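You operate a simulated robot arm through the tools that you are given. There is no shell and no other tool. Be economical: measure what you need, move in short steps, check, and stop when the job is done.

Carry out the task below with a simulated robot arm. There is one attempt and no reset: what you move stays moved.

JOB
Turn the stirrer two knob to 1. Turn the stirrer one knob to 4. Stack the carton marked "clips" from the middle of the titration bench on top of the carton that says "caps". Open the stoppers drawer under the still, take the white stopper from the inside of the stoppers drawer under the still and leave it on the worktop before the drying rack, then shut the still. Turn the grey knob to 2. Open the tubing drawer, take the blue clip and leave it in the inside of the tubing drawer, then shut the drawer. Take the brown bottle from the middle of the titration bench and put it on the window end of the side counter. Open the glass door one, fetch the green-footed cylinder and stand it on the top shelf of the glass cabinet, then shut the one. Fetch the blue box and set it on the chiller end of the long bench. Do these in any order. Set down upright: white stopper, brown bottle, green-footed cylinder, blue box.

Only the result counts: the job must be done as asked and must still hold three seconds after the hand-in. Knocking over, shifting, dropping, spilling or breaking anything else fails it. A push-on lid holds only when it is set on centred and level and pressed home; a screw cap is set on level and turned clockwise until tight.

ROBOT AND FRAMES
A 6-joint arm with a two-finger parallel gripper on a trunk, on a base that drives. Base frame: it is fixed to the floor where the robot stands at the start and does not move with it; the origin is under the middle of the robot, x ahead of it, y to its left, z up. Readings come in cm, degrees, newtons and seconds.
With the tool pointing down near the work surface it reaches from about 10 to 64 cm from the robot's upright axis, wherever it stands. Its first joint turns from -166.0 to 166.0 degrees. Places, roughly: blue box [0, -75, 100]; blue clip (5x4x3 cm) [-270, 20, 80]; brown bottle [50, 100, 100]; carton [50, 75, 100]; chiller end of the long bench (20x29 cm) [-272, 168, 80]; glass door one [-240, 350, 130]; green-footed cylinder [-200, -100, 125]; grey knob [-270, 60, 100]; inside of the tubing drawer [70, 250, 60]; stirrer one knob [50, 30, 90]; stirrer two knob [50, 10, 90]; stoppers drawer under the still [-280, 100, 60]; top shelf of the glass cabinet [-220, 380, 150]; tubing drawer [60, 250, 70]; white stopper (4x4x5 cm) [-280, 110, 60]; window end of the side counter [-90, 370, 90]; worktop before the drying rack [10, -70, 80]. Payload 4.1 kg.
The TCP is the grasp point between the finger pads, 2.3 cm short of the fingertips. In the tool frame z runs along the fingers and y along their closing line. Largest opening 9.4 cm; finger width 3.8, thickness 1; the body of the gripper, 5.4 by 9.6 cm, starts 3.9 cm behind the TCP.
Orientation is that of the tool frame in the base frame, as [roll, pitch, yaw] about the fixed x, y, z axes, in that order (R = Rz(yaw) Ry(pitch) Rx(roll)). With the fingers straight down and closing along the base's y, the tool's x points along the base's -x, its y along +y and its z along -z.

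CONTROLS
- The arm moves only by the tool jog_arm. Its argument "commands" is one flat list of numbers, 7 for each row, row after row: the turn, a rotation vector about the base's x, y, z in units of 5 degrees (1.0 is 5 degrees), then the shift along the base's x, y, z in units of 40 mm (1.0 is 40 mm), then the finger opening in m, from 0 to 0.094. In form: [rx, ry, rz, dx, dy, dz, fingers, rx, ry, rz, dx, dy, dz, fingers, ...]. A call has 1 to 8 rows; each row shifts and turns the commanded pose from where the row before left it. A call with a number of a shift or a turn outside -1 to 1 is refused whole. Each row takes 0.2 s and may step no farther than 5 cm and 8.6 degrees from the row before; otherwise, or with a gripper value out of range, the whole call is refused. A pose out of reach is approached as far as the arm can. The call stops where the force on the tool passes 40 N (or 10 N more than at its start, if that is more) or the arm is blocked; 0.2 s more then pass. Each finger travels about 4.5 cm/s and halts on what it meets, pressing with about 32 N; the grip force reading is that of the motor and also rises with nothing between the fingers. The clock runs only during rows and for 0.2 s after the last one: add rows that do not move to give the fingers time. It gives the time, the measured TCP pose, the force on the tool (base axes), the opening and the grip force at its end, in the units of the frame above (readings bear some noise), with the torque about the TCP (base axes, N m) and any sound that the robot's microphone picked up, and new pictures: "pictures" is both (left out), scene, wrist or none.
- Cameras (640 x 400 px; columns grow to the right, rows downward): "scene" is now at [-0.3, 13.69, 153.93]; the picture's right is [-0.48, -0.87, 0.00], its down [-0.77, 0.43, -0.47] and it looks along [0.41, -0.23, -0.88] (base axes); focal length 214 px, centre (320, 200). "wrist" rides on the gripper at [8.6, 1.6, -7.5] in the tool frame; the picture's right is [-0.18, 0.98, 0.00], its down [-0.58, -0.11, -0.81] and it looks along [-0.79, -0.15, 0.59] (tool axes); focal length 243 px, centre (320, 200). There is no depth. A picture from a camera that has moved, and an enlarged one, comes with that camera's place and axes in the base frame and with its lens.
- slide_trunk(by): slides the trunk up (or, below 0, down) by that many cm; the arm and the scene camera ride with it, the base frame stays. It gives what a move gives, with no picture.
- steer(legs): drives the robot by 1 to 6 legs, each [ahead, turn to the left] in cm and degrees, along the robot's own axes; the way and the turn of a leg run together, so that a leg with both is an arc; at most 150 cm and 180 degrees a leg. The arm and the cameras ride along, it lands a little off, and it stops where it bumps. It gives what a move gives, and a new picture of the scene camera.
- aim_head(pan, tilt): turns the head with the scene camera to pan (to the left, within 155 degrees either way) and tilt (down, from -29 to 69), counted from straight ahead of the robot. It gives what a move gives, and a new picture of the scene camera.
- inspect(camera, box): a new picture of the part [left, top, right, bottom] of that camera's present view, enlarged. The clock stands still meanwhile.
- sign_off(): hands the job in; it is judged then, once.

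Go step by step. Nothing tells you exact positions but the pictures and the camera data: compare them with the known pose of the tool, close in by small moves and look again before you grip or let go. The budget is 535 turns and 360 pictures, counting those below and the enlarged ones. Unless the task says otherwise, let go and move clear before handing in, and close with one line.

The tools are called after "Call:" as name(argument=value, ...) on one line, values as JSON. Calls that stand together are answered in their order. jog_arm: Moves the arm, as the interface text tells. Its arguments: {"type":"object","properties":{"commands":{"type":"array","items":{"type":"number"}},"pictures":{"type":"string","enum":["both","scene","wrist","none"]}},"required":["commands"]} The other tools are called the same way: slide_trunk (by) slides the trunk up or down; steer (legs) drives the base; aim_head (pan, tilt) turns the head that bears the scene camera; inspect (camera, box) takes an enlarged picture of a part of a camera's view; sign_off () hands the job in.

At the start:

```text
time: 0.0
tcp_pos: [31.59, 15.86, 116.45]
tool_rot: [-180.0, 0.0, -179.9]
contact_force: [-0.3, -0.2, 0.8]
moment: [0.02, -0.03, -0.01]
width: 9.39
grasp_force: 0.1
trunk travel left (down, up): [-52.5, 6.5]
robot x, y, heading: [-0.36, -0.01, -0.1]
head pan, tilt: [-29.0, 62.2]
```

scene: 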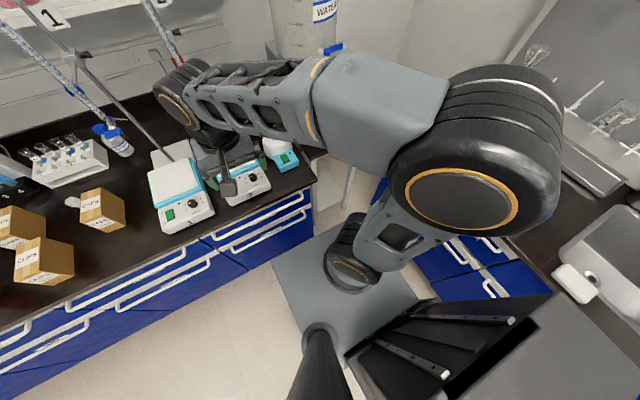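
wrist: 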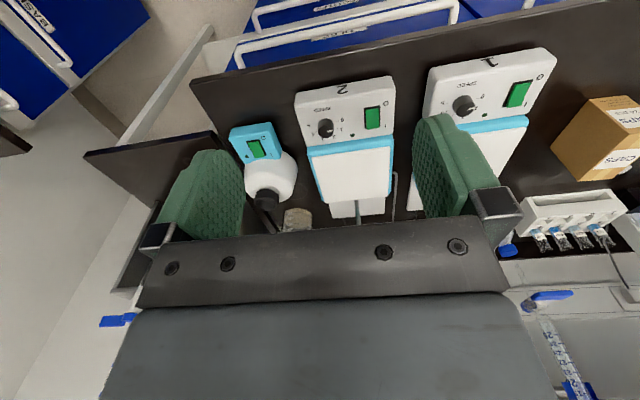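

I see the titration bench ahead with the two stirrers and cartons. I'll look around first to learn the layout.

Call:
aim_head(pan=40, tilt=35)

Call:
aim_head(pan=110, tilt=25)

Call:
aim_head(pan=-90, tilt=40)

Call:
aim_head(pan=155, tilt=20)

Call:
aim_head(pan=-150, tilt=20)

```text
time: 1.4
tcp_pos: [31.69, 15.75, 116.41]
tool_rot: [-179.9, 0.0, -179.9]
contact_force: [0.3, -0.7, 0.5]
moment: [-0.02, 0.01, -0.03]
width: 9.41
grasp_force: 0.0
trunk travel left (down, up): [-52.5, 6.5]
robot x, y, heading: [-0.12, 0.07, -0.1]
head pan, tilt: [40.0, 35.0]
camera scene: at [0.85, 22.45, 157.61], right [0.64, -0.77, 0.0], down [-0.44, -0.37, -0.82], along [0.63, 0.53, -0.57], focal length 214 px, centre (320, 200)
```

scene: 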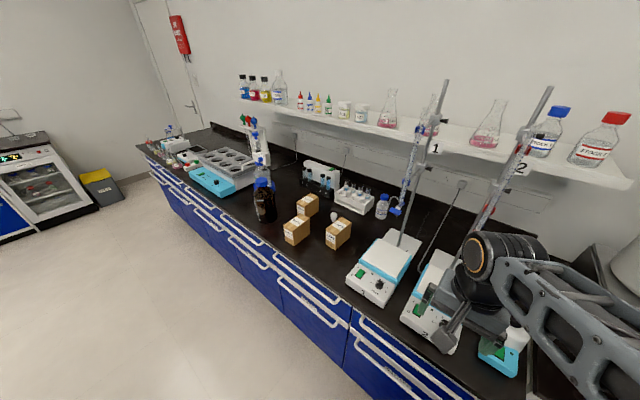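

```text
time: 2.8
tcp_pos: [31.78, 15.95, 116.27]
tool_rot: [179.9, 0.0, 179.9]
contact_force: [-0.9, -0.1, -0.4]
moment: [0.0, 0.0, 0.02]
width: 9.38
grasp_force: 0.0
trunk travel left (down, up): [-52.5, 6.5]
robot x, y, heading: [0.14, 0.07, 0.1]
head pan, tilt: [110.0, 25.0]
camera scene: at [-9.05, 25.45, 159.18], right [0.94, 0.34, 0.0], down [0.14, -0.4, -0.91], along [-0.31, 0.85, -0.42], focal length 214 px, centre (320, 200)
```

scene: 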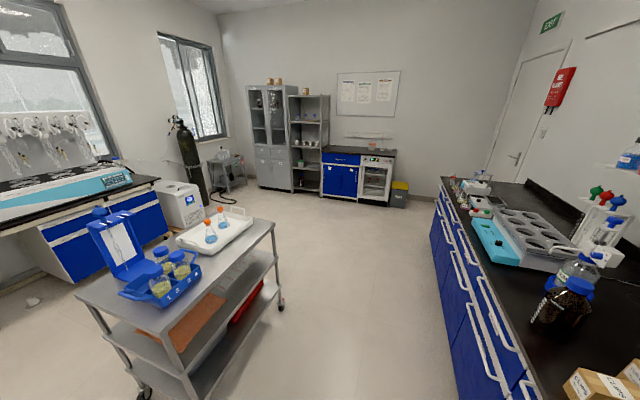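

```text
time: 5.7
tcp_pos: [31.76, 15.79, 116.49]
tool_rot: [180.0, 0.0, -179.9]
contact_force: [-0.4, 0.4, 0.3]
moment: [-0.02, -0.01, 0.01]
width: 9.41
grasp_force: 0.1
trunk travel left (down, up): [-52.5, 6.5]
robot x, y, heading: [-0.41, 0.06, -0.3]
head pan, tilt: [-90.0, 40.0]
camera scene: at [-5.9, 8.29, 156.85], right [-1.0, 0.0, 0.0], down [0.0, 0.64, -0.77], along [0.0, -0.77, -0.64], focal length 214 px, centre (320, 200)
```

scene: 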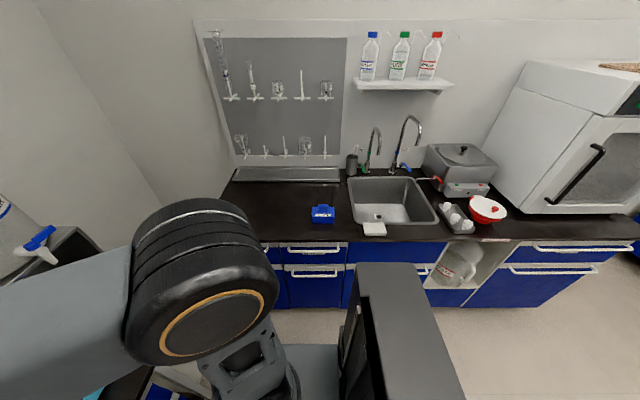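

```text
time: 9.2
tcp_pos: [31.73, 15.8, 116.35]
tool_rot: [-180.0, 0.0, -180.0]
contact_force: [-0.3, 0.8, -0.3]
moment: [0.0, -0.03, 0.0]
width: 9.43
grasp_force: 0.0
trunk travel left (down, up): [-52.5, 6.5]
robot x, y, heading: [-0.19, 0.4, -0.0]
head pan, tilt: [154.7, 20.0]
camera scene: at [-14.32, 20.78, 159.99], right [0.43, 0.9, 0.0], down [0.31, -0.15, -0.94], along [-0.85, 0.4, -0.34], focal length 214 px, centre (320, 200)
```

scene: 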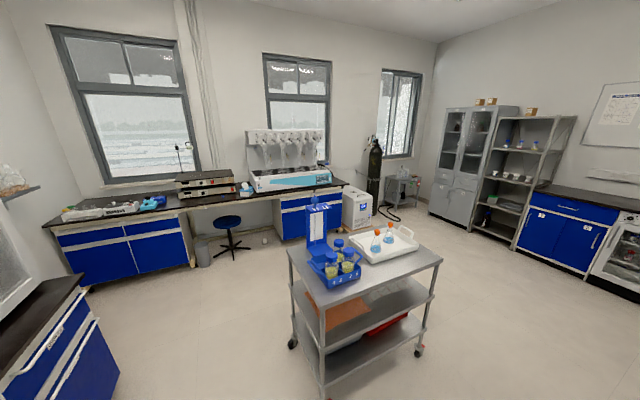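

```text
time: 13.3
tcp_pos: [31.73, 15.84, 116.51]
tool_rot: [179.9, 0.0, -180.0]
contact_force: [-0.1, -0.2, 0.4]
moment: [-0.02, -0.04, 0.02]
width: 9.41
grasp_force: 0.1
trunk travel left (down, up): [-52.5, 6.5]
robot x, y, heading: [-0.22, -0.25, 0.0]
head pan, tilt: [-150.0, 20.0]
camera scene: at [-13.97, 12.13, 159.99], right [-0.5, 0.87, 0.0], down [0.3, 0.17, -0.94], along [-0.81, -0.47, -0.34], focal length 214 px, centre (320, 200)
```

scene: 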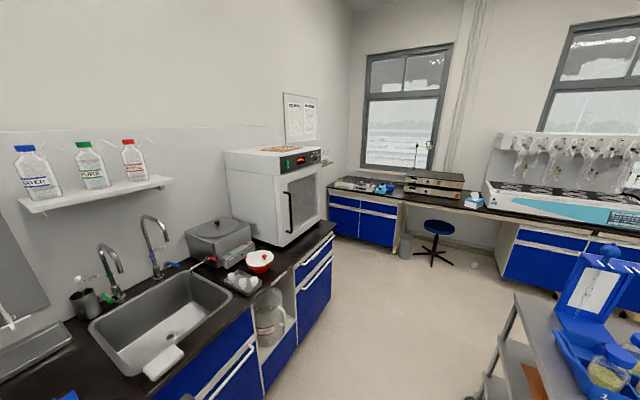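

The layout is clear: side counter, glass cabinet and long bench are behind the trolley. First I'll zoom in on the stirrer knobs and the cartons.

Call:
inspect(camera="wrist", box=[290, 40, 560, 210])

Call:
aim_head(pan=45, tilt=50)

```text
2.35 times, centred on (425, 125) of wrist
camera zoom: at [22.88, 17.49, 123.82], right [0.18, 0.98, 0.0], down [0.58, -0.11, 0.81], along [0.79, -0.15, -0.59], focal length 571 px, centre (73, 376)
```

zoom: 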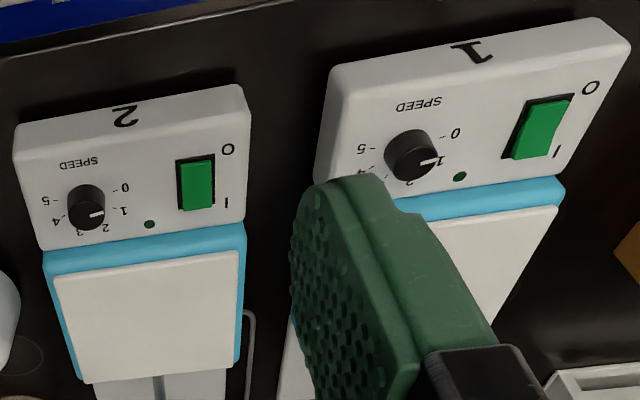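

```text
time: 16.2
tcp_pos: [31.79, 15.92, 116.42]
tool_rot: [179.9, 0.0, 180.0]
contact_force: [0.4, 0.0, 0.0]
moment: [0.02, -0.02, 0.0]
width: 9.42
grasp_force: 0.0
trunk travel left (down, up): [-52.5, 6.5]
robot x, y, heading: [-0.06, 0.04, 0.2]
head pan, tilt: [45.0, 50.0]
camera scene: at [-0.46, 22.24, 155.44], right [0.71, -0.71, 0.0], down [-0.54, -0.54, -0.64], along [0.45, 0.45, -0.77], focal length 214 px, centre (320, 200)
```

scene: 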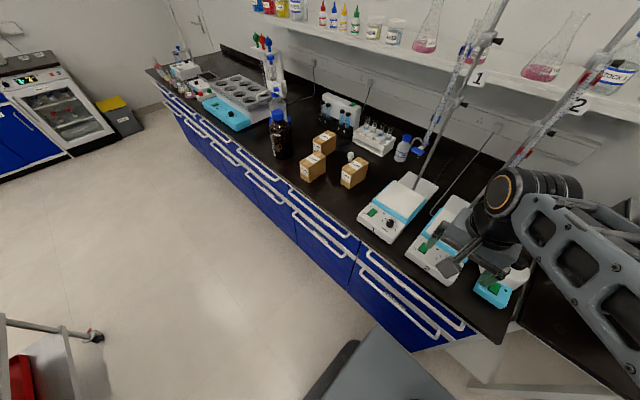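

Call:
inspect(camera="wrist", box=[295, 90, 391, 150])

Call:
inspect(camera="scene", box=[260, 110, 500, 260])

```text
6.67 times, centred on (343, 120) of wrist
camera zoom: at [22.88, 17.49, 123.83], right [0.18, 0.98, 0.0], down [0.58, -0.11, 0.81], along [0.79, -0.15, -0.59], focal length 1618 px, centre (167, 733)
```

zoom: 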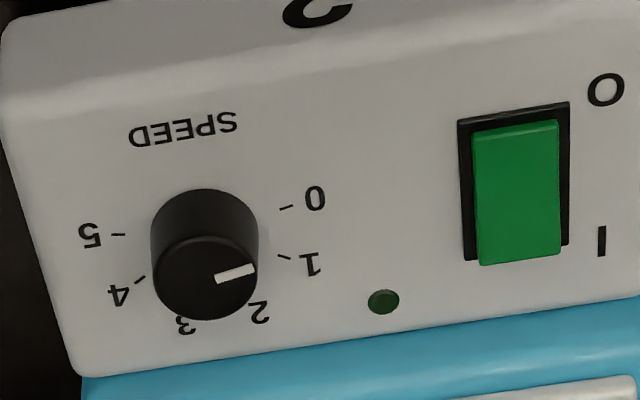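

```text
2.67 times, centred on (380, 185) of scene
camera zoom: at [-0.46, 22.24, 155.44], right [0.71, -0.71, 0.0], down [-0.54, -0.54, -0.64], along [0.45, 0.45, -0.77], focal length 572 px, centre (160, 240)
```

zoom: 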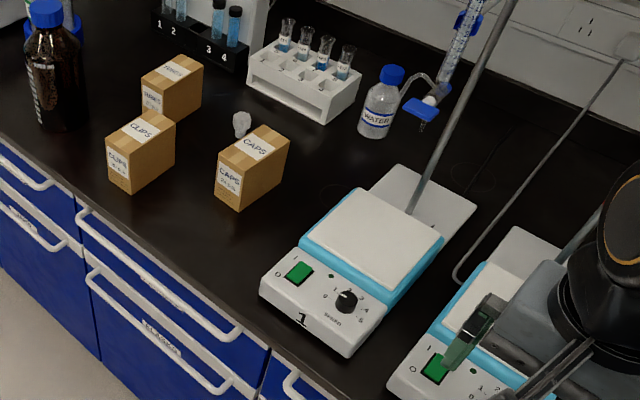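

The knobs sit on nearly level panels, both apparently near 0. I'll move above the stirrer two knob with the wrist camera on it.

Call:
jog_arm(commands=[0, 0, 0, 0.7, -0.1, -0.4, 0.06, 0, 0, 0, 0.7, -0.1, -0.4, 0.06, 0, 0, 0, 0.7, -0.1, -0.4, 0.06, 0, 0, 0, 0.7, -0.1, -0.4, 0.06], pictures="both")

```text
time: 17.2
tcp_pos: [42.92, 14.41, 109.82]
tool_rot: [-180.0, 0.1, -179.9]
contact_force: [-0.2, -0.3, 0.6]
moment: [0.01, 0.01, 0.0]
width: 5.96
grasp_force: 0.0
trunk travel left (down, up): [-52.5, 6.5]
robot x, y, heading: [0.13, 0.18, -0.1]
head pan, tilt: [45.0, 50.0]
camera scene: at [-0.4, 22.25, 155.43], right [0.71, -0.71, 0.0], down [-0.54, -0.54, -0.64], along [0.45, 0.45, -0.77], focal length 214 px, centre (320, 200)
camera wrist: at [34.07, 16.01, 117.16], right [0.18, 0.98, 0.0], down [0.58, -0.11, 0.81], along [0.79, -0.15, -0.59], focal length 243 px, centre (320, 200)
```

scene: 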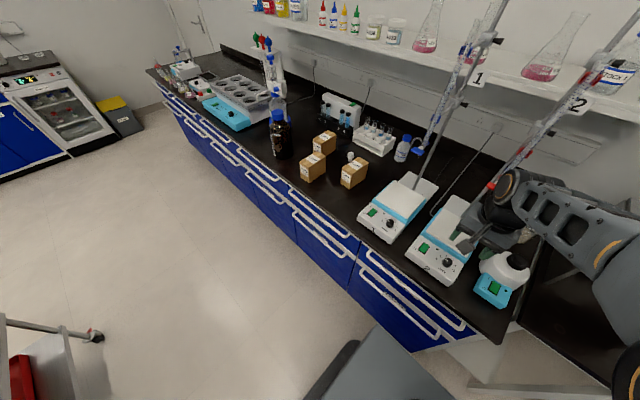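
wrist: 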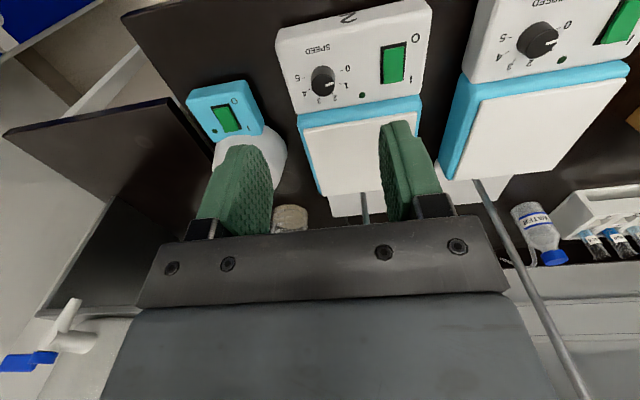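

Call:
jog_arm(commands=[0, 0, 0, 0.45, -0.07, -0.8, 0.06, 0, 0, 0, 0.45, -0.07, -0.8, 0.06], pictures="wrist")

Call:
inspect(camera="wrist", box=[240, 0, 400, 100])

```text
time: 17.8
tcp_pos: [46.24, 13.77, 103.54]
tool_rot: [180.0, 0.1, 180.0]
contact_force: [0.7, -0.3, 0.5]
moment: [0.0, 0.03, 0.02]
width: 6.0
grasp_force: 0.1
trunk travel left (down, up): [-52.5, 6.5]
robot x, y, heading: [0.08, -0.24, -0.2]
head pan, tilt: [45.0, 50.0]
camera wrist: at [37.54, 15.44, 111.02], right [0.18, 0.98, 0.0], down [0.58, -0.11, 0.81], along [0.79, -0.15, -0.59], focal length 243 px, centre (320, 200)
```

wrist: 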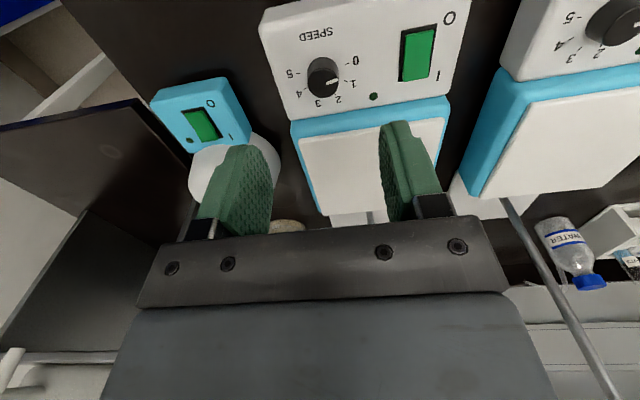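

```text
4.00 times, centred on (320, 50) of wrist
camera zoom: at [37.54, 15.44, 111.02], right [0.18, 0.98, 0.0], down [0.58, -0.11, 0.81], along [0.79, -0.15, -0.59], focal length 970 px, centre (320, 800)
```

zoom: 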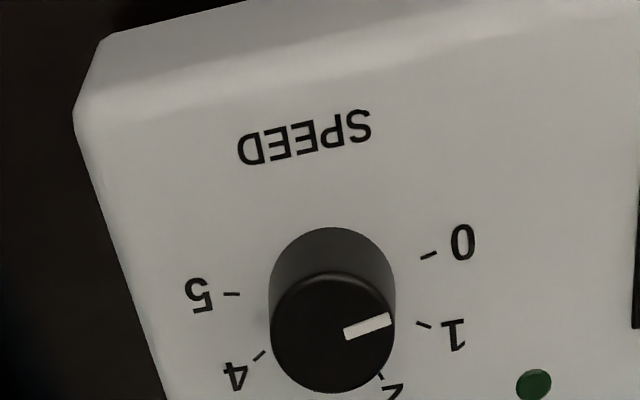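

Stirrer two knob is at about (46.6, 13.95), panel z≈92.2, pointer at 0. I'll pre-rotate +20°, descend, and grip.

Call:
jog_arm(commands=[0, 0, 1, 0.09, 0.045, 0, 0.05, 0, 0, 1, 0, 0, -0.6, 0.05, 0, 0, 1, 0, 0, -0.6, 0.05, 0, 0, 1, 0, 0, -0.5, 0.05, 0, 0, 0, 0, 0, -0.35, 0.05], pictures="wrist")

```text
time: 19.0
tcp_pos: [47.02, 13.73, 95.44]
tool_rot: [180.0, 0.0, -159.9]
contact_force: [0.2, -0.1, -0.6]
moment: [0.0, -0.02, -0.04]
width: 5.03
grasp_force: 0.1
trunk travel left (down, up): [-52.5, 6.5]
robot x, y, heading: [-0.26, 0.32, -0.0]
head pan, tilt: [45.0, 50.0]
camera wrist: at [38.13, 12.26, 102.89], right [-0.16, 0.99, 0.0], down [0.58, 0.1, 0.81], along [0.8, 0.13, -0.59], focal length 243 px, centre (320, 200)
```

wrist: 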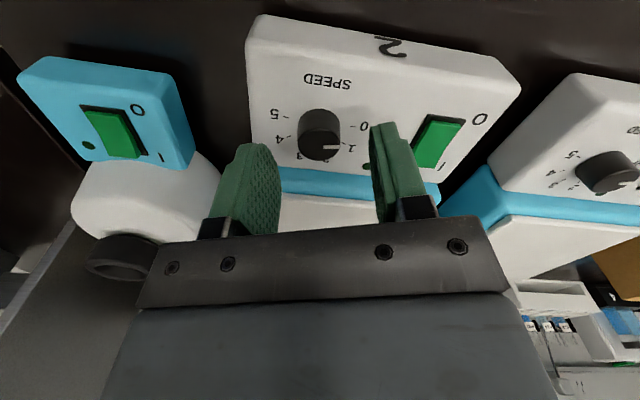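

Call:
inspect(camera="wrist", box=[230, 85, 430, 210])

```text
3.20 times, centred on (330, 148) of wrist
camera zoom: at [38.13, 12.26, 102.89], right [-0.16, 0.99, 0.0], down [0.58, 0.1, 0.81], along [0.8, 0.13, -0.59], focal length 776 px, centre (288, 368)
```

zoom: 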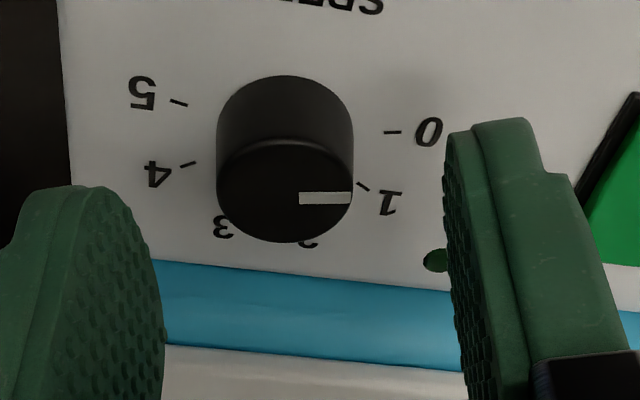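

The knob top is about 3 cm below the TCP and 0.6 cm farther ahead. I'll go down 1.9 cm, forward 0.6, and close.

Call:
jog_arm(commands=[0, 0, 0, 0.15, 0, 0, 0.05, 0, 0, 0, 0, 0, -0.24, 0.05, 0, 0, 0, 0, 0, -0.24, 0.05, 0, 0, 0, 0, 0, 0, 0.01, 0, 0, 0, 0, 0, 0, 0.01], pictures="wrist")

```text
time: 20.2
tcp_pos: [47.48, 13.64, 93.55]
tool_rot: [-180.0, 0.0, -160.1]
contact_force: [2.1, -7.6, -0.4]
moment: [-0.23, -0.16, -0.05]
width: 2.56
grasp_force: 33.8
trunk travel left (down, up): [-52.5, 6.5]
robot x, y, heading: [-0.31, 0.22, 0.0]
head pan, tilt: [45.0, 50.0]
camera wrist: at [38.65, 12.23, 100.98], right [-0.16, 0.99, 0.0], down [0.58, 0.1, 0.81], along [0.8, 0.13, -0.59], focal length 243 px, centre (320, 200)
```

wrist: 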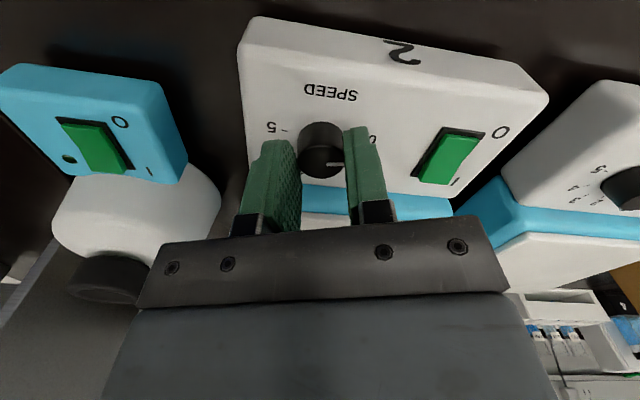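

Gripped (2.56 cm). Now turn clockwise about 42°.

Call:
jog_arm(commands=[0, 0, -1, 0, -0.02, 0, 0.01, 0, 0, -1, 0, -0.02, 0, 0.01, 0, 0, -1, 0, 0, 0, 0.01, 0, 0, -1, 0, 0, 0, 0.01, 0, 0, -1, 0, 0, 0, 0.01, 0, 0, -1, 0, 0, 0, 0.01, 0, 0, -1, 0, 0, 0, 0.01, 0, 0, -1, 0, 0, 0, 0.01], pictures="wrist")

Call:
inspect(camera="wrist", box=[230, 85, 430, 210])

```text
time: 22.0
tcp_pos: [47.57, 13.78, 93.46]
tool_rot: [-179.9, 0.0, 159.9]
contact_force: [3.6, 15.8, 9.6]
moment: [0.5, -0.07, 0.07]
width: 2.53
grasp_force: 45.6
trunk travel left (down, up): [-52.5, 6.5]
robot x, y, heading: [-0.44, -0.19, 0.1]
head pan, tilt: [45.0, 50.0]
camera wrist: at [39.74, 18.41, 100.96], right [0.51, 0.86, 0.0], down [0.51, -0.3, 0.81], along [0.69, -0.41, -0.59], focal length 243 px, centre (320, 200)
```

wrist: 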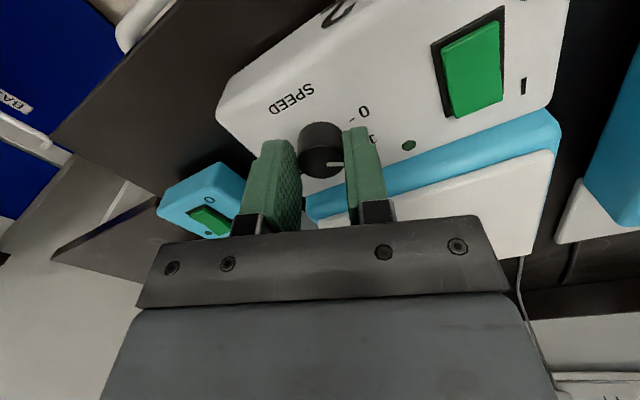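

```text
3.20 times, centred on (330, 148) of wrist
camera zoom: at [39.74, 18.41, 100.96], right [0.51, 0.86, 0.0], down [0.51, -0.3, 0.81], along [0.69, -0.41, -0.59], focal length 776 px, centre (288, 368)
```

zoom: 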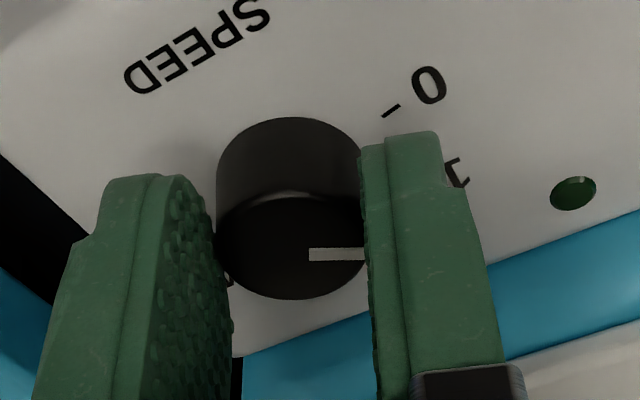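

Pointer is now about 40° further, on the 1 mark. I'll release, rise, and check.

Call:
jog_arm(commands=[0, 0, 0, 0, 0, 0, 0.045, 0, 0, 0, 0, 0, 0, 0.045, 0, 0, 0, 0, 0, 0.8, 0.06, 0, 0, 0, 0, 0, 0.8, 0.06], pictures="wrist")

Call:
inspect(camera="wrist", box=[230, 25, 430, 150])

```text
time: 23.0
tcp_pos: [47.24, 13.61, 99.51]
tool_rot: [180.0, -0.1, 160.0]
contact_force: [0.1, 0.7, -0.1]
moment: [0.03, 0.0, -0.03]
width: 6.0
grasp_force: 0.0
trunk travel left (down, up): [-52.5, 6.5]
robot x, y, heading: [-0.18, -0.11, 0.1]
head pan, tilt: [45.0, 50.0]
camera wrist: at [39.53, 18.14, 107.05], right [0.51, 0.86, 0.0], down [0.51, -0.3, 0.81], along [0.69, -0.41, -0.59], focal length 243 px, centre (320, 200)
```

wrist: 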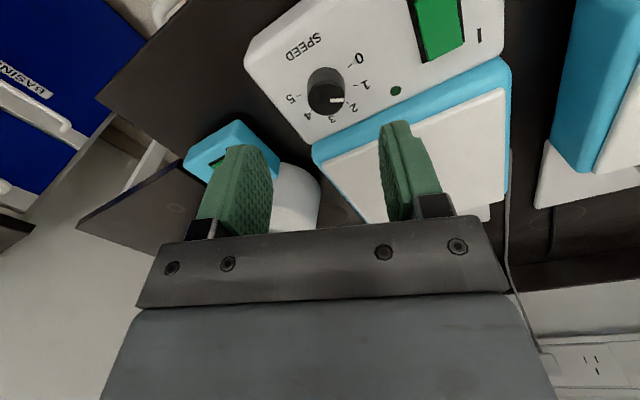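

```text
3.20 times, centred on (330, 88) of wrist
camera zoom: at [39.53, 18.14, 107.05], right [0.51, 0.86, 0.0], down [0.51, -0.3, 0.81], along [0.69, -0.41, -0.59], focal length 776 px, centre (288, 560)
```

zoom: 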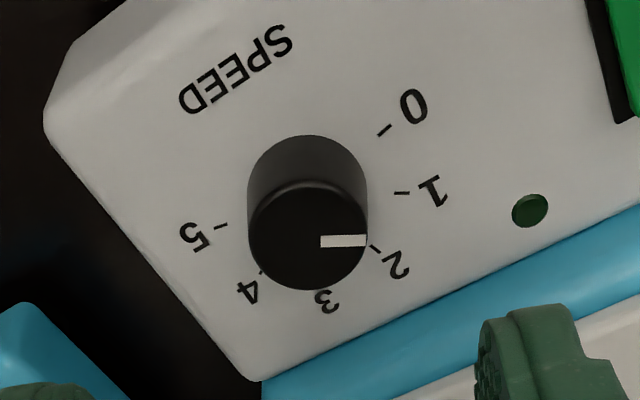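

Stirrer two is on 1. Now over to stirrer one.

Call:
jog_arm(commands=[0, 0, 1, 0, 0, 0.8, 0.06, 0, 0, 1, 0, 0.8, 0.3, 0.06, 0, 0, 1, 0, 0.8, 0, 0.06, 0, 0, 1, 0, 0.8, 0, 0.06, 0, 0, 0, 0, 0.8, 0, 0.06, 0, 0, 0, 0, 0.8, 0, 0.06, 0, 0, 0, 0, 0.8, 0, 0.06, 0, 0, 0, 0, 0.2, 0, 0.06], pictures="wrist")

Call:
inspect(camera="wrist", box=[230, 0, 430, 125])

```text
time: 24.8
tcp_pos: [47.8, 33.61, 104.25]
tool_rot: [180.0, 0.0, 180.0]
contact_force: [0.7, -0.5, 0.8]
moment: [-0.01, -0.04, -0.01]
width: 6.0
grasp_force: 0.2
trunk travel left (down, up): [-52.5, 6.5]
robot x, y, heading: [0.05, 0.11, 0.0]
head pan, tilt: [45.0, 50.0]
camera wrist: at [38.97, 35.25, 111.59], right [0.18, 0.98, 0.0], down [0.58, -0.11, 0.81], along [0.79, -0.15, -0.59], focal length 243 px, centre (320, 200)
```

wrist: 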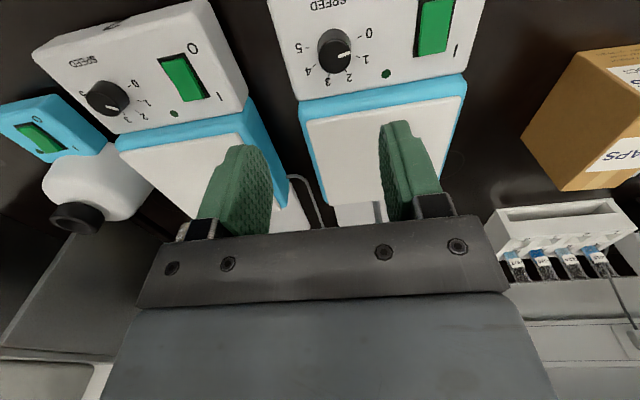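

```text
3.20 times, centred on (330, 62) of wrist
camera zoom: at [38.97, 35.25, 111.59], right [0.18, 0.98, 0.0], down [0.58, -0.11, 0.81], along [0.79, -0.15, -0.59], focal length 776 px, centre (288, 640)
```

zoom: 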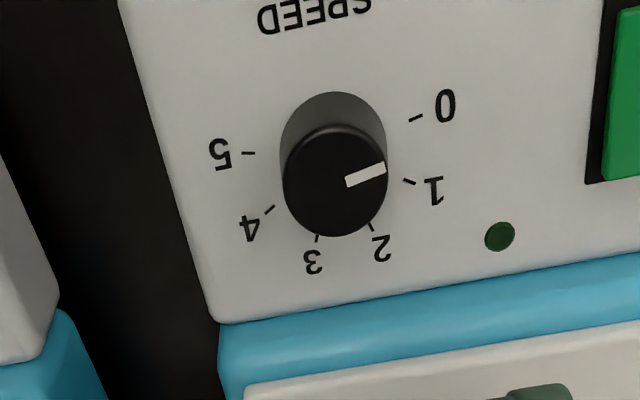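

Stirrer one points at 0; knob at about 1.1 cm to +y of the TCP. It needs −160°, in two grips of 80°.

Call:
jog_arm(commands=[0, 0, 1, -0.03, 0.28, -0.3, 0.05, 0, 0, 1, 0, 0, -0.3, 0.045, 0, 0, 1, 0, 0, -0.3, 0.045, 0, 0, 1, 0, 0, -0.3, 0.045, 0, 0, 1, 0, 0, -0.3, 0.045, 0, 0, 1, 0, 0, -0.2, 0.045, 0, 0, 1, 0, 0, -0.2, 0.045, 0, 0, 1, 0, 0, -0.2, 0.045], pictures="wrist")

Call:
inspect(camera="wrist", box=[230, 85, 430, 210])

```text
time: 26.6
tcp_pos: [47.24, 34.68, 95.82]
tool_rot: [179.9, 0.0, -139.8]
contact_force: [0.0, 0.4, 0.0]
moment: [-0.05, 0.02, -0.01]
width: 4.49
grasp_force: 0.1
trunk travel left (down, up): [-52.5, 6.5]
robot x, y, heading: [-0.03, 0.24, 0.3]
head pan, tilt: [45.0, 50.0]
camera wrist: at [39.43, 30.41, 103.32], right [-0.49, 0.87, 0.0], down [0.51, 0.29, 0.81], along [0.7, 0.4, -0.59], focal length 243 px, centre (320, 200)
```

wrist: 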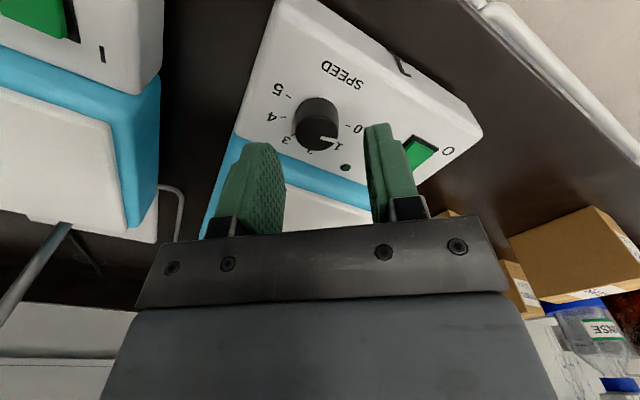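

```text
3.20 times, centred on (330, 148) of wrist
camera zoom: at [39.43, 30.41, 103.32], right [-0.49, 0.87, 0.0], down [0.51, 0.29, 0.81], along [0.7, 0.4, -0.59], focal length 776 px, centre (288, 368)
```

zoom: 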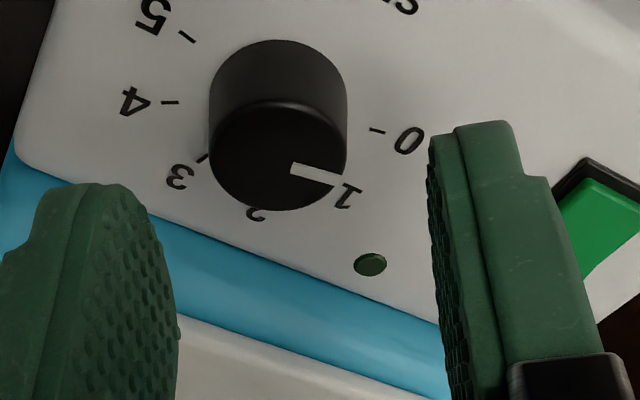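

Call:
jog_arm(commands=[0, 0, 0, 0.07, 0, -0.28, 0.045, 0, 0, 0, 0, 0, -0.28, 0.045, 0, 0, 0, 0, 0, 0, 0.01, 0, 0, 0, 0, 0, 0, 0.01, 0, 0, -1, 0, 0, 0, 0.01, 0, 0, -1, 0, 0, 0, 0.01, 0, 0, -1, 0, 0, 0, 0.01, 0, 0, -1, 0, 0, 0, 0.01], pictures="wrist")

```text
time: 28.4
tcp_pos: [47.63, 34.72, 93.71]
tool_rot: [180.0, 0.0, -160.2]
contact_force: [11.6, -12.5, 3.3]
moment: [-0.44, -0.17, -0.03]
width: 2.52
grasp_force: 45.0
trunk travel left (down, up): [-52.5, 6.5]
robot x, y, heading: [-0.01, 0.15, 0.1]
head pan, tilt: [45.0, 50.0]
camera wrist: at [38.87, 33.36, 101.1], right [-0.16, 0.99, 0.0], down [0.58, 0.09, 0.81], along [0.8, 0.13, -0.59], focal length 243 px, centre (320, 200)
```

wrist: 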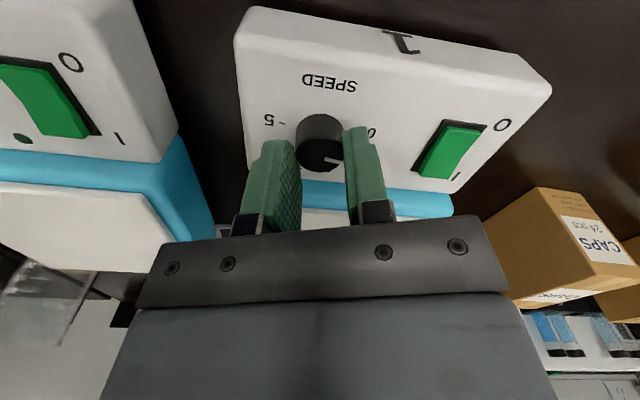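

Call:
jog_arm(commands=[0, 0, -1, 0.02, -0.02, 0, 0.01, 0, 0, -1, 0, 0, 0, 0.01, 0, 0, -1, 0, 0, 0, 0.01, 0, 0, -1, 0, 0, 0, 0.01, 0, 0, -1, 0, 0, 0, 0.01, 0, 0, -1, 0, 0, 0, 0.01, 0, 0, -1, 0, 0, 0, 0.01, 0, 0, -1, 0, 0, 0, 0.01], pictures="none")

Call:
jog_arm(commands=[0, 0, -1, 0, 0, 0, 0.01, 0, 0, -1, 0, 0, 0, 0.01, 0, 0, -1, 0, 0, 0, 0.01, 0, 0, -1, 0, 0, 0, 0.01], pictures="wrist")

```text
time: 30.2
tcp_pos: [47.62, 34.82, 93.7]
tool_rot: [179.9, 0.1, 159.9]
contact_force: [3.9, -5.2, 7.0]
moment: [-0.21, -0.3, 0.04]
width: 2.5
grasp_force: 44.9
trunk travel left (down, up): [-52.5, 6.5]
robot x, y, heading: [-0.24, -0.13, 0.1]
head pan, tilt: [45.0, 50.0]
```

```text
time: 31.2
tcp_pos: [47.71, 34.69, 93.58]
tool_rot: [180.0, -0.1, 139.9]
contact_force: [5.9, -1.9, 2.4]
moment: [-0.12, -0.38, 0.05]
width: 2.5
grasp_force: 44.6
trunk travel left (down, up): [-52.5, 6.5]
robot x, y, heading: [0.09, -0.49, 0.1]
head pan, tilt: [45.0, 50.0]
camera wrist: at [41.98, 41.6, 101.1], right [0.77, 0.63, 0.0], down [0.38, -0.46, 0.81], along [0.51, -0.62, -0.59], focal length 243 px, centre (320, 200)
```

wrist: 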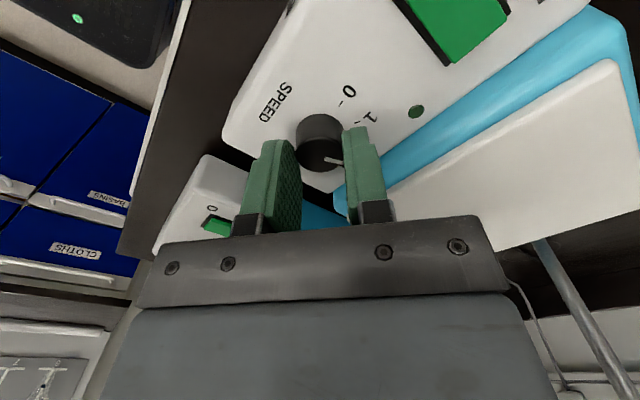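

Still turning cleanly; I'll continue with the same grip.

Call:
jog_arm(commands=[0, 0, -1, 0, 0, 0, 0.01, 0, 0, -1, 0, 0, 0, 0.01, 0, 0, -1, 0, 0, 0, 0.01, 0, 0, -1, 0, 0, 0, 0.01, 0, 0, -1, 0, 0, 0, 0.01, 0, 0, -1, 0, 0, 0, 0.01, 0, 0, -1, 0, 0, 0, 0.01, 0, 0, -1, 0, 0, 0, 0.01], pictures="none")

Call:
jog_arm(commands=[0, 0, -1, 0, 0, 0, 0.01, 0, 0, -1, 0, 0, 0, 0.01, 0, 0, -1, 0, 0, 0, 0.01, 0, 0, -1, 0, 0, 0, 0.01, 0, 0, -1, 0, 0, 0, 0.01, 0, 0, -1, 0, 0, 0, 0.01, 0, 0, -1, 0, 0, 0, 0.01, 0, 0, -1, 0, 0, 0, 0.01], pictures="wrist")

Call:
inspect(camera="wrist", box=[230, 85, 430, 210])

```text
time: 33.0
tcp_pos: [47.63, 34.77, 93.57]
tool_rot: [-180.0, 0.0, 99.9]
contact_force: [4.4, 2.7, 4.9]
moment: [0.14, 0.0, 0.0]
width: 2.54
grasp_force: 44.9
trunk travel left (down, up): [-52.5, 6.5]
robot x, y, heading: [-0.18, 0.13, -0.3]
head pan, tilt: [45.0, 50.0]
```

```text
time: 34.8
tcp_pos: [47.77, 34.81, 93.57]
tool_rot: [-180.0, -0.1, 59.9]
contact_force: [6.3, 2.3, 15.9]
moment: [-0.52, 0.33, -0.03]
width: 2.53
grasp_force: 45.3
trunk travel left (down, up): [-52.5, 6.5]
robot x, y, heading: [-0.12, 0.27, 0.2]
head pan, tilt: [45.0, 50.0]
camera wrist: at [53.28, 41.46, 101.11], right [0.76, -0.65, 0.0], down [-0.39, -0.45, 0.81], along [-0.53, -0.61, -0.59], focal length 243 px, centre (320, 200)
```

wrist: 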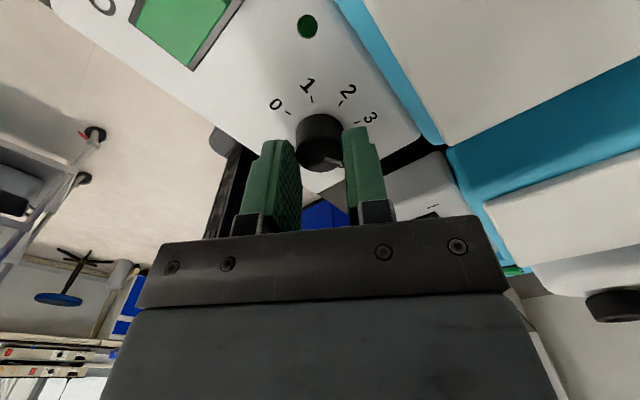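

```text
3.20 times, centred on (330, 148) of wrist
camera zoom: at [53.28, 41.46, 101.11], right [0.76, -0.65, 0.0], down [-0.39, -0.45, 0.81], along [-0.53, -0.61, -0.59], focal length 776 px, centre (288, 368)
```

zoom: 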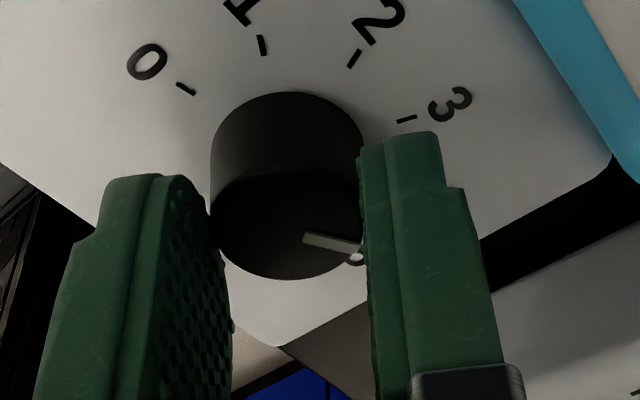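

Call:
jog_arm(commands=[0, 0, 0, 0, 0, 0, 0.045, 0, 0, 0, 0, 0, 0, 0.045, 0, 0, 0, 0, 0, 0.8, 0.045], pictures="wrist")

Call:
inspect(camera="wrist", box=[230, 55, 430, 180])

```text
time: 35.6
tcp_pos: [47.48, 34.87, 96.82]
tool_rot: [180.0, 0.0, 60.0]
contact_force: [-1.1, -0.5, -0.2]
moment: [0.0, 0.0, -0.02]
width: 4.5
grasp_force: 0.1
trunk travel left (down, up): [-52.5, 6.5]
robot x, y, heading: [0.08, -0.3, -0.2]
head pan, tilt: [45.0, 50.0]
camera wrist: at [53.08, 41.55, 104.33], right [0.76, -0.65, 0.0], down [-0.38, -0.45, 0.81], along [-0.53, -0.61, -0.59], focal length 243 px, centre (320, 200)
```

wrist: 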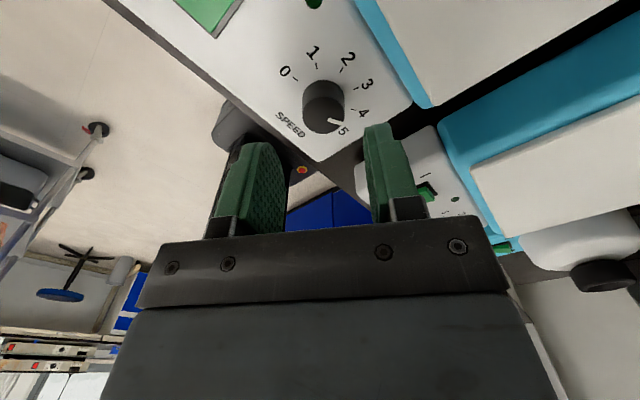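

```text
3.20 times, centred on (330, 118) of wrist
camera zoom: at [53.08, 41.55, 104.33], right [0.76, -0.65, 0.0], down [-0.38, -0.45, 0.81], along [-0.53, -0.61, -0.59], focal length 776 px, centre (288, 464)
```

zoom: 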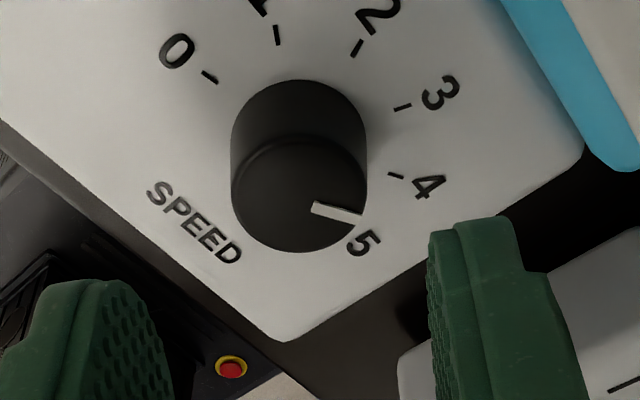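

Close to 4, maybe a few degrees short. I'll check with the scene camera zoomed after moving the hand up.

Call:
jog_arm(commands=[0, 0, 1, 0, -0.6, 0.8, 0.06, 0, 0, 1, 0, -0.8, 0.8, 0.06, 0, 0, 1, 0, -0.8, 0.5, 0.06, 0, 0, 1, -0.3, -0.8, 0, 0.06, 0, 0, 1, -0.3, -0.8, 0, 0.06, 0, 0, 1, -0.3, -0.8, 0, 0.06, 0, 0, 1, -0.3, 0, 0, 0.06, 0, 0, 1, 0, 0, 0, 0.06], pictures="scene")

Call:
inspect(camera="scene", box=[380, 210, 412, 230])

```text
time: 37.4
tcp_pos: [42.79, 16.53, 105.24]
tool_rot: [-180.0, 0.0, 100.1]
contact_force: [-0.8, 0.4, -0.5]
moment: [-0.02, 0.02, -0.02]
width: 5.99
grasp_force: 0.1
trunk travel left (down, up): [-52.5, 6.5]
robot x, y, heading: [-0.39, 0.22, -0.0]
head pan, tilt: [45.0, 50.0]
camera scene: at [-0.46, 22.25, 155.43], right [0.71, -0.71, 0.0], down [-0.54, -0.54, -0.64], along [0.45, 0.45, -0.77], focal length 214 px, centre (320, 200)
```

scene: 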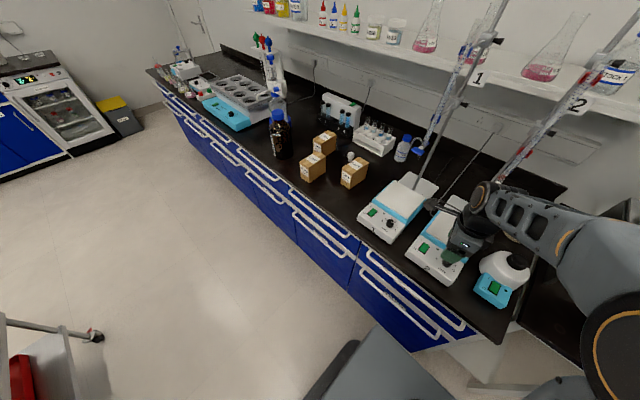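

```text
16.00 times, centred on (396, 220) of scene
camera zoom: at [-0.46, 22.25, 155.43], right [0.71, -0.71, 0.0], down [-0.54, -0.54, -0.64], along [0.45, 0.45, -0.77], focal length 3432 px, centre (-896, -120)
```

zoom: 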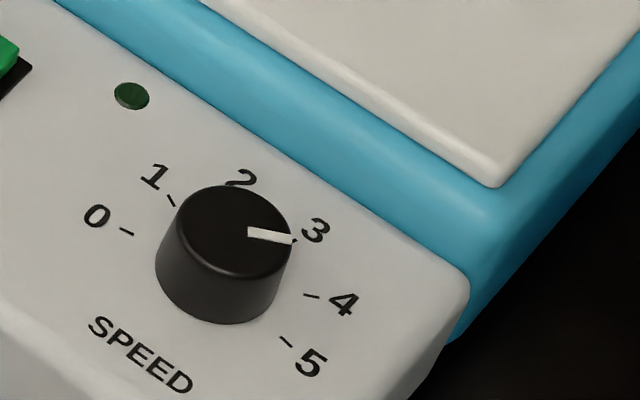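

Pointer is parallel to the 4 tick, so stirrer one is done. Now I'll read the carton labels.

Call:
inspect(camera="scene", box=[260, 100, 388, 190])

```text
4.44 times, centred on (324, 145) of scene
camera zoom: at [-0.46, 22.25, 155.43], right [0.71, -0.71, 0.0], down [-0.54, -0.54, -0.64], along [0.45, 0.45, -0.77], focal length 953 px, centre (302, 444)
```

zoom: 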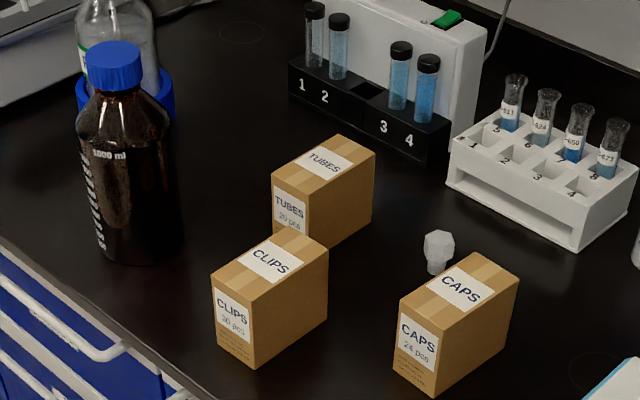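

Clips carton is about (48,75), caps (58,60). I'll tuck the arm, back off and drive along the bench.

Call:
jog_arm(commands=[0, 0, 1, -0.2, 0, 0.8, 0.06, 0, 0, 1, -0.5, -0.3, 0.8, 0.06, 0, 0, 1, -0.5, -0.3, 0.8, 0.06, 0, 0, 1, -0.5, -0.3, 0.6, 0.06, 0, 0, 1, -0.5, -0.3, 0, 0.06, 0, 0, 1, -0.5, -0.3, 0, 0.06, 0, 0, 1, -0.5, -0.3, 0, 0.06, 0, 0, 1, -0.5, 0, 0, 0.09], pictures="none")

Call:
jog_arm(commands=[0, 0, 1, 0, 0, 0, 0.09, 0, 0, 1, 0, 0, 0, 0.09, 0, 0, 1, 0, 0, 0, 0.09, 0, 0, 1, 0, 0, 0, 0.09, 0, 0, 1, 0, 0, 0, 0.09, 0, 0, 1, 0, 0, 0, 0.09, 0, 0, 1, 0, 0, 0, 0.09, 0, 0, 1, 0, 0, 0, 0.09], pictures="none")

Call:
steer(legs=[[-22, 0], [0, 90]])

```text
time: 39.2
tcp_pos: [28.04, 9.35, 117.56]
tool_rot: [180.0, 0.0, 140.1]
contact_force: [-0.2, -0.2, 0.8]
moment: [0.0, 0.0, 0.0]
width: 8.98
grasp_force: 0.0
trunk travel left (down, up): [-52.5, 6.5]
robot x, y, heading: [-0.23, -0.17, -0.1]
head pan, tilt: [45.0, 50.0]
```

```text
time: 41.0
tcp_pos: [28.09, 9.2, 117.19]
tool_rot: [179.9, 0.1, -180.0]
contact_force: [0.5, 0.2, -0.6]
moment: [-0.01, -0.02, 0.0]
width: 8.99
grasp_force: 0.0
trunk travel left (down, up): [-52.5, 6.5]
robot x, y, heading: [0.01, 0.18, 0.1]
head pan, tilt: [45.0, 50.0]
```

```text
time: 46.6
tcp_pos: [-32.11, 27.79, 117.34]
tool_rot: [180.0, 0.0, -88.6]
contact_force: [-0.4, 0.5, 0.1]
moment: [0.01, 0.01, -0.01]
width: 8.99
grasp_force: 0.0
trunk travel left (down, up): [-52.5, 6.5]
robot x, y, heading: [-22.11, -0.33, 91.5]
head pan, tilt: [45.0, 50.0]
camera scene: at [-44.26, -0.99, 155.43], right [0.69, 0.72, 0.0], down [0.56, -0.53, -0.64], along [-0.47, 0.44, -0.77], focal length 214 px, centre (320, 200)
```

scene: 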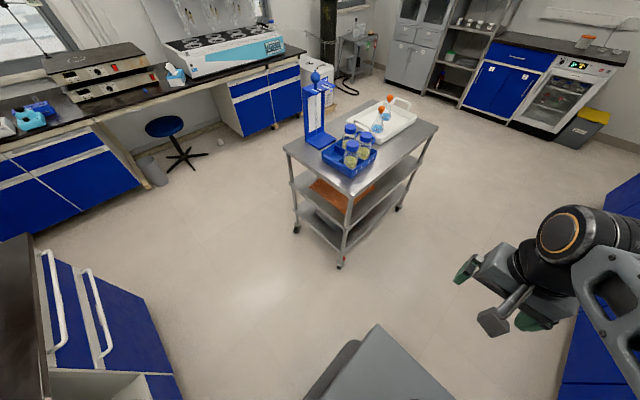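

Call:
steer(legs=[[68, 0], [0, -91.5], [22, 0]])

Call:
aim_head(pan=0, tilt=50)

```text
time: 55.4
tcp_pos: [26.27, 77.24, 117.14]
tool_rot: [180.0, 0.0, -179.3]
contact_force: [-0.8, -0.7, 0.7]
moment: [0.05, 0.07, -0.03]
width: 9.01
grasp_force: 0.0
trunk travel left (down, up): [-52.5, 6.5]
robot x, y, heading: [-1.62, 67.98, 0.8]
head pan, tilt: [45.0, 50.0]
camera scene: at [-2.4, 90.03, 155.44], right [0.72, -0.7, 0.0], down [-0.54, -0.55, -0.64], along [0.45, 0.46, -0.77], focal length 214 px, centre (320, 200)
```

scene: 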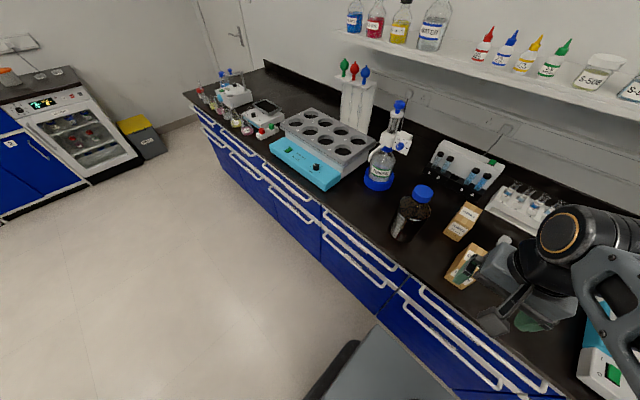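

```text
time: 56.6
tcp_pos: [26.25, 77.2, 117.25]
tool_rot: [-180.0, 0.0, -179.3]
contact_force: [-0.2, -0.9, 0.1]
moment: [0.01, -0.01, 0.01]
width: 8.99
grasp_force: 0.0
trunk travel left (down, up): [-52.5, 6.5]
robot x, y, heading: [-1.65, 67.75, 0.7]
head pan, tilt: [0.0, 50.0]
camera scene: at [-0.13, 84.62, 155.44], right [0.01, -1.0, 0.0], down [-0.77, -0.01, -0.64], along [0.64, 0.01, -0.77], focal length 214 px, centre (320, 200)
```

scene: 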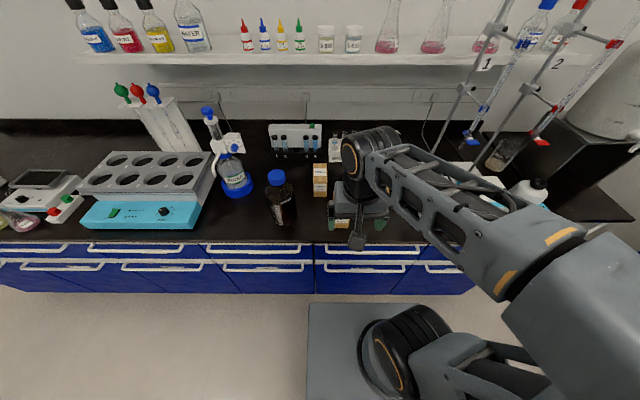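

Call:
inspect(camera="wrist", box=[0, 0, 640, 400])

```text
1.00 times, centred on (320, 200) of wrist (not enlarged: the box is as wide or as high as the picture)
camera zoom: at [17.41, 78.77, 124.69], right [0.17, 0.99, 0.0], down [0.58, -0.1, 0.81], along [0.79, -0.14, -0.59], focal length 243 px, centre (320, 200)
```

zoom: 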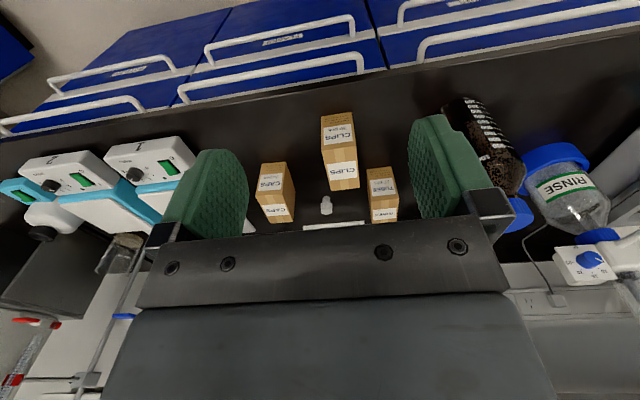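

Call:
jog_arm(commands=[0, 0, 0, 0.9, 0, -0.2, 0.09, 0, 0, 0, 0.9, 0, -0.2, 0.09, 0, 0, 0, 0.9, 0, -0.2, 0.09, 0, 0, 0, 0.9, 0, -0.2, 0.09, 0, 0, 0, 0.9, 0, -0.2, 0.09], pictures="wrist")

```text
time: 57.8
tcp_pos: [44.43, 77.32, 113.2]
tool_rot: [180.0, -0.1, -179.3]
contact_force: [0.1, 0.5, -0.4]
moment: [-0.02, -0.05, -0.03]
width: 9.0
grasp_force: 0.1
trunk travel left (down, up): [-52.5, 6.5]
robot x, y, heading: [-1.89, 68.17, 0.7]
head pan, tilt: [0.0, 50.0]
camera wrist: at [35.59, 78.82, 120.68], right [0.17, 0.99, 0.0], down [0.58, -0.1, 0.81], along [0.79, -0.14, -0.59], focal length 243 px, centre (320, 200)
```

wrist: 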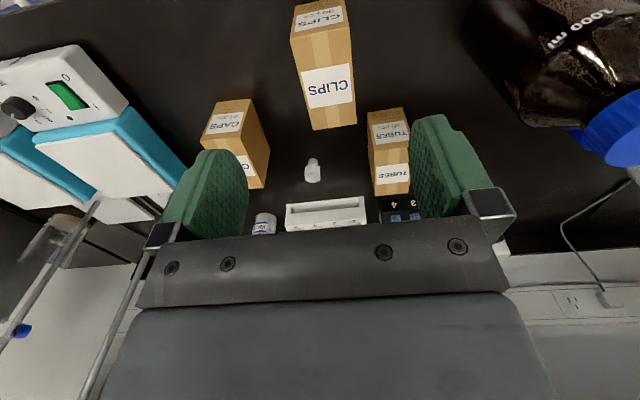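

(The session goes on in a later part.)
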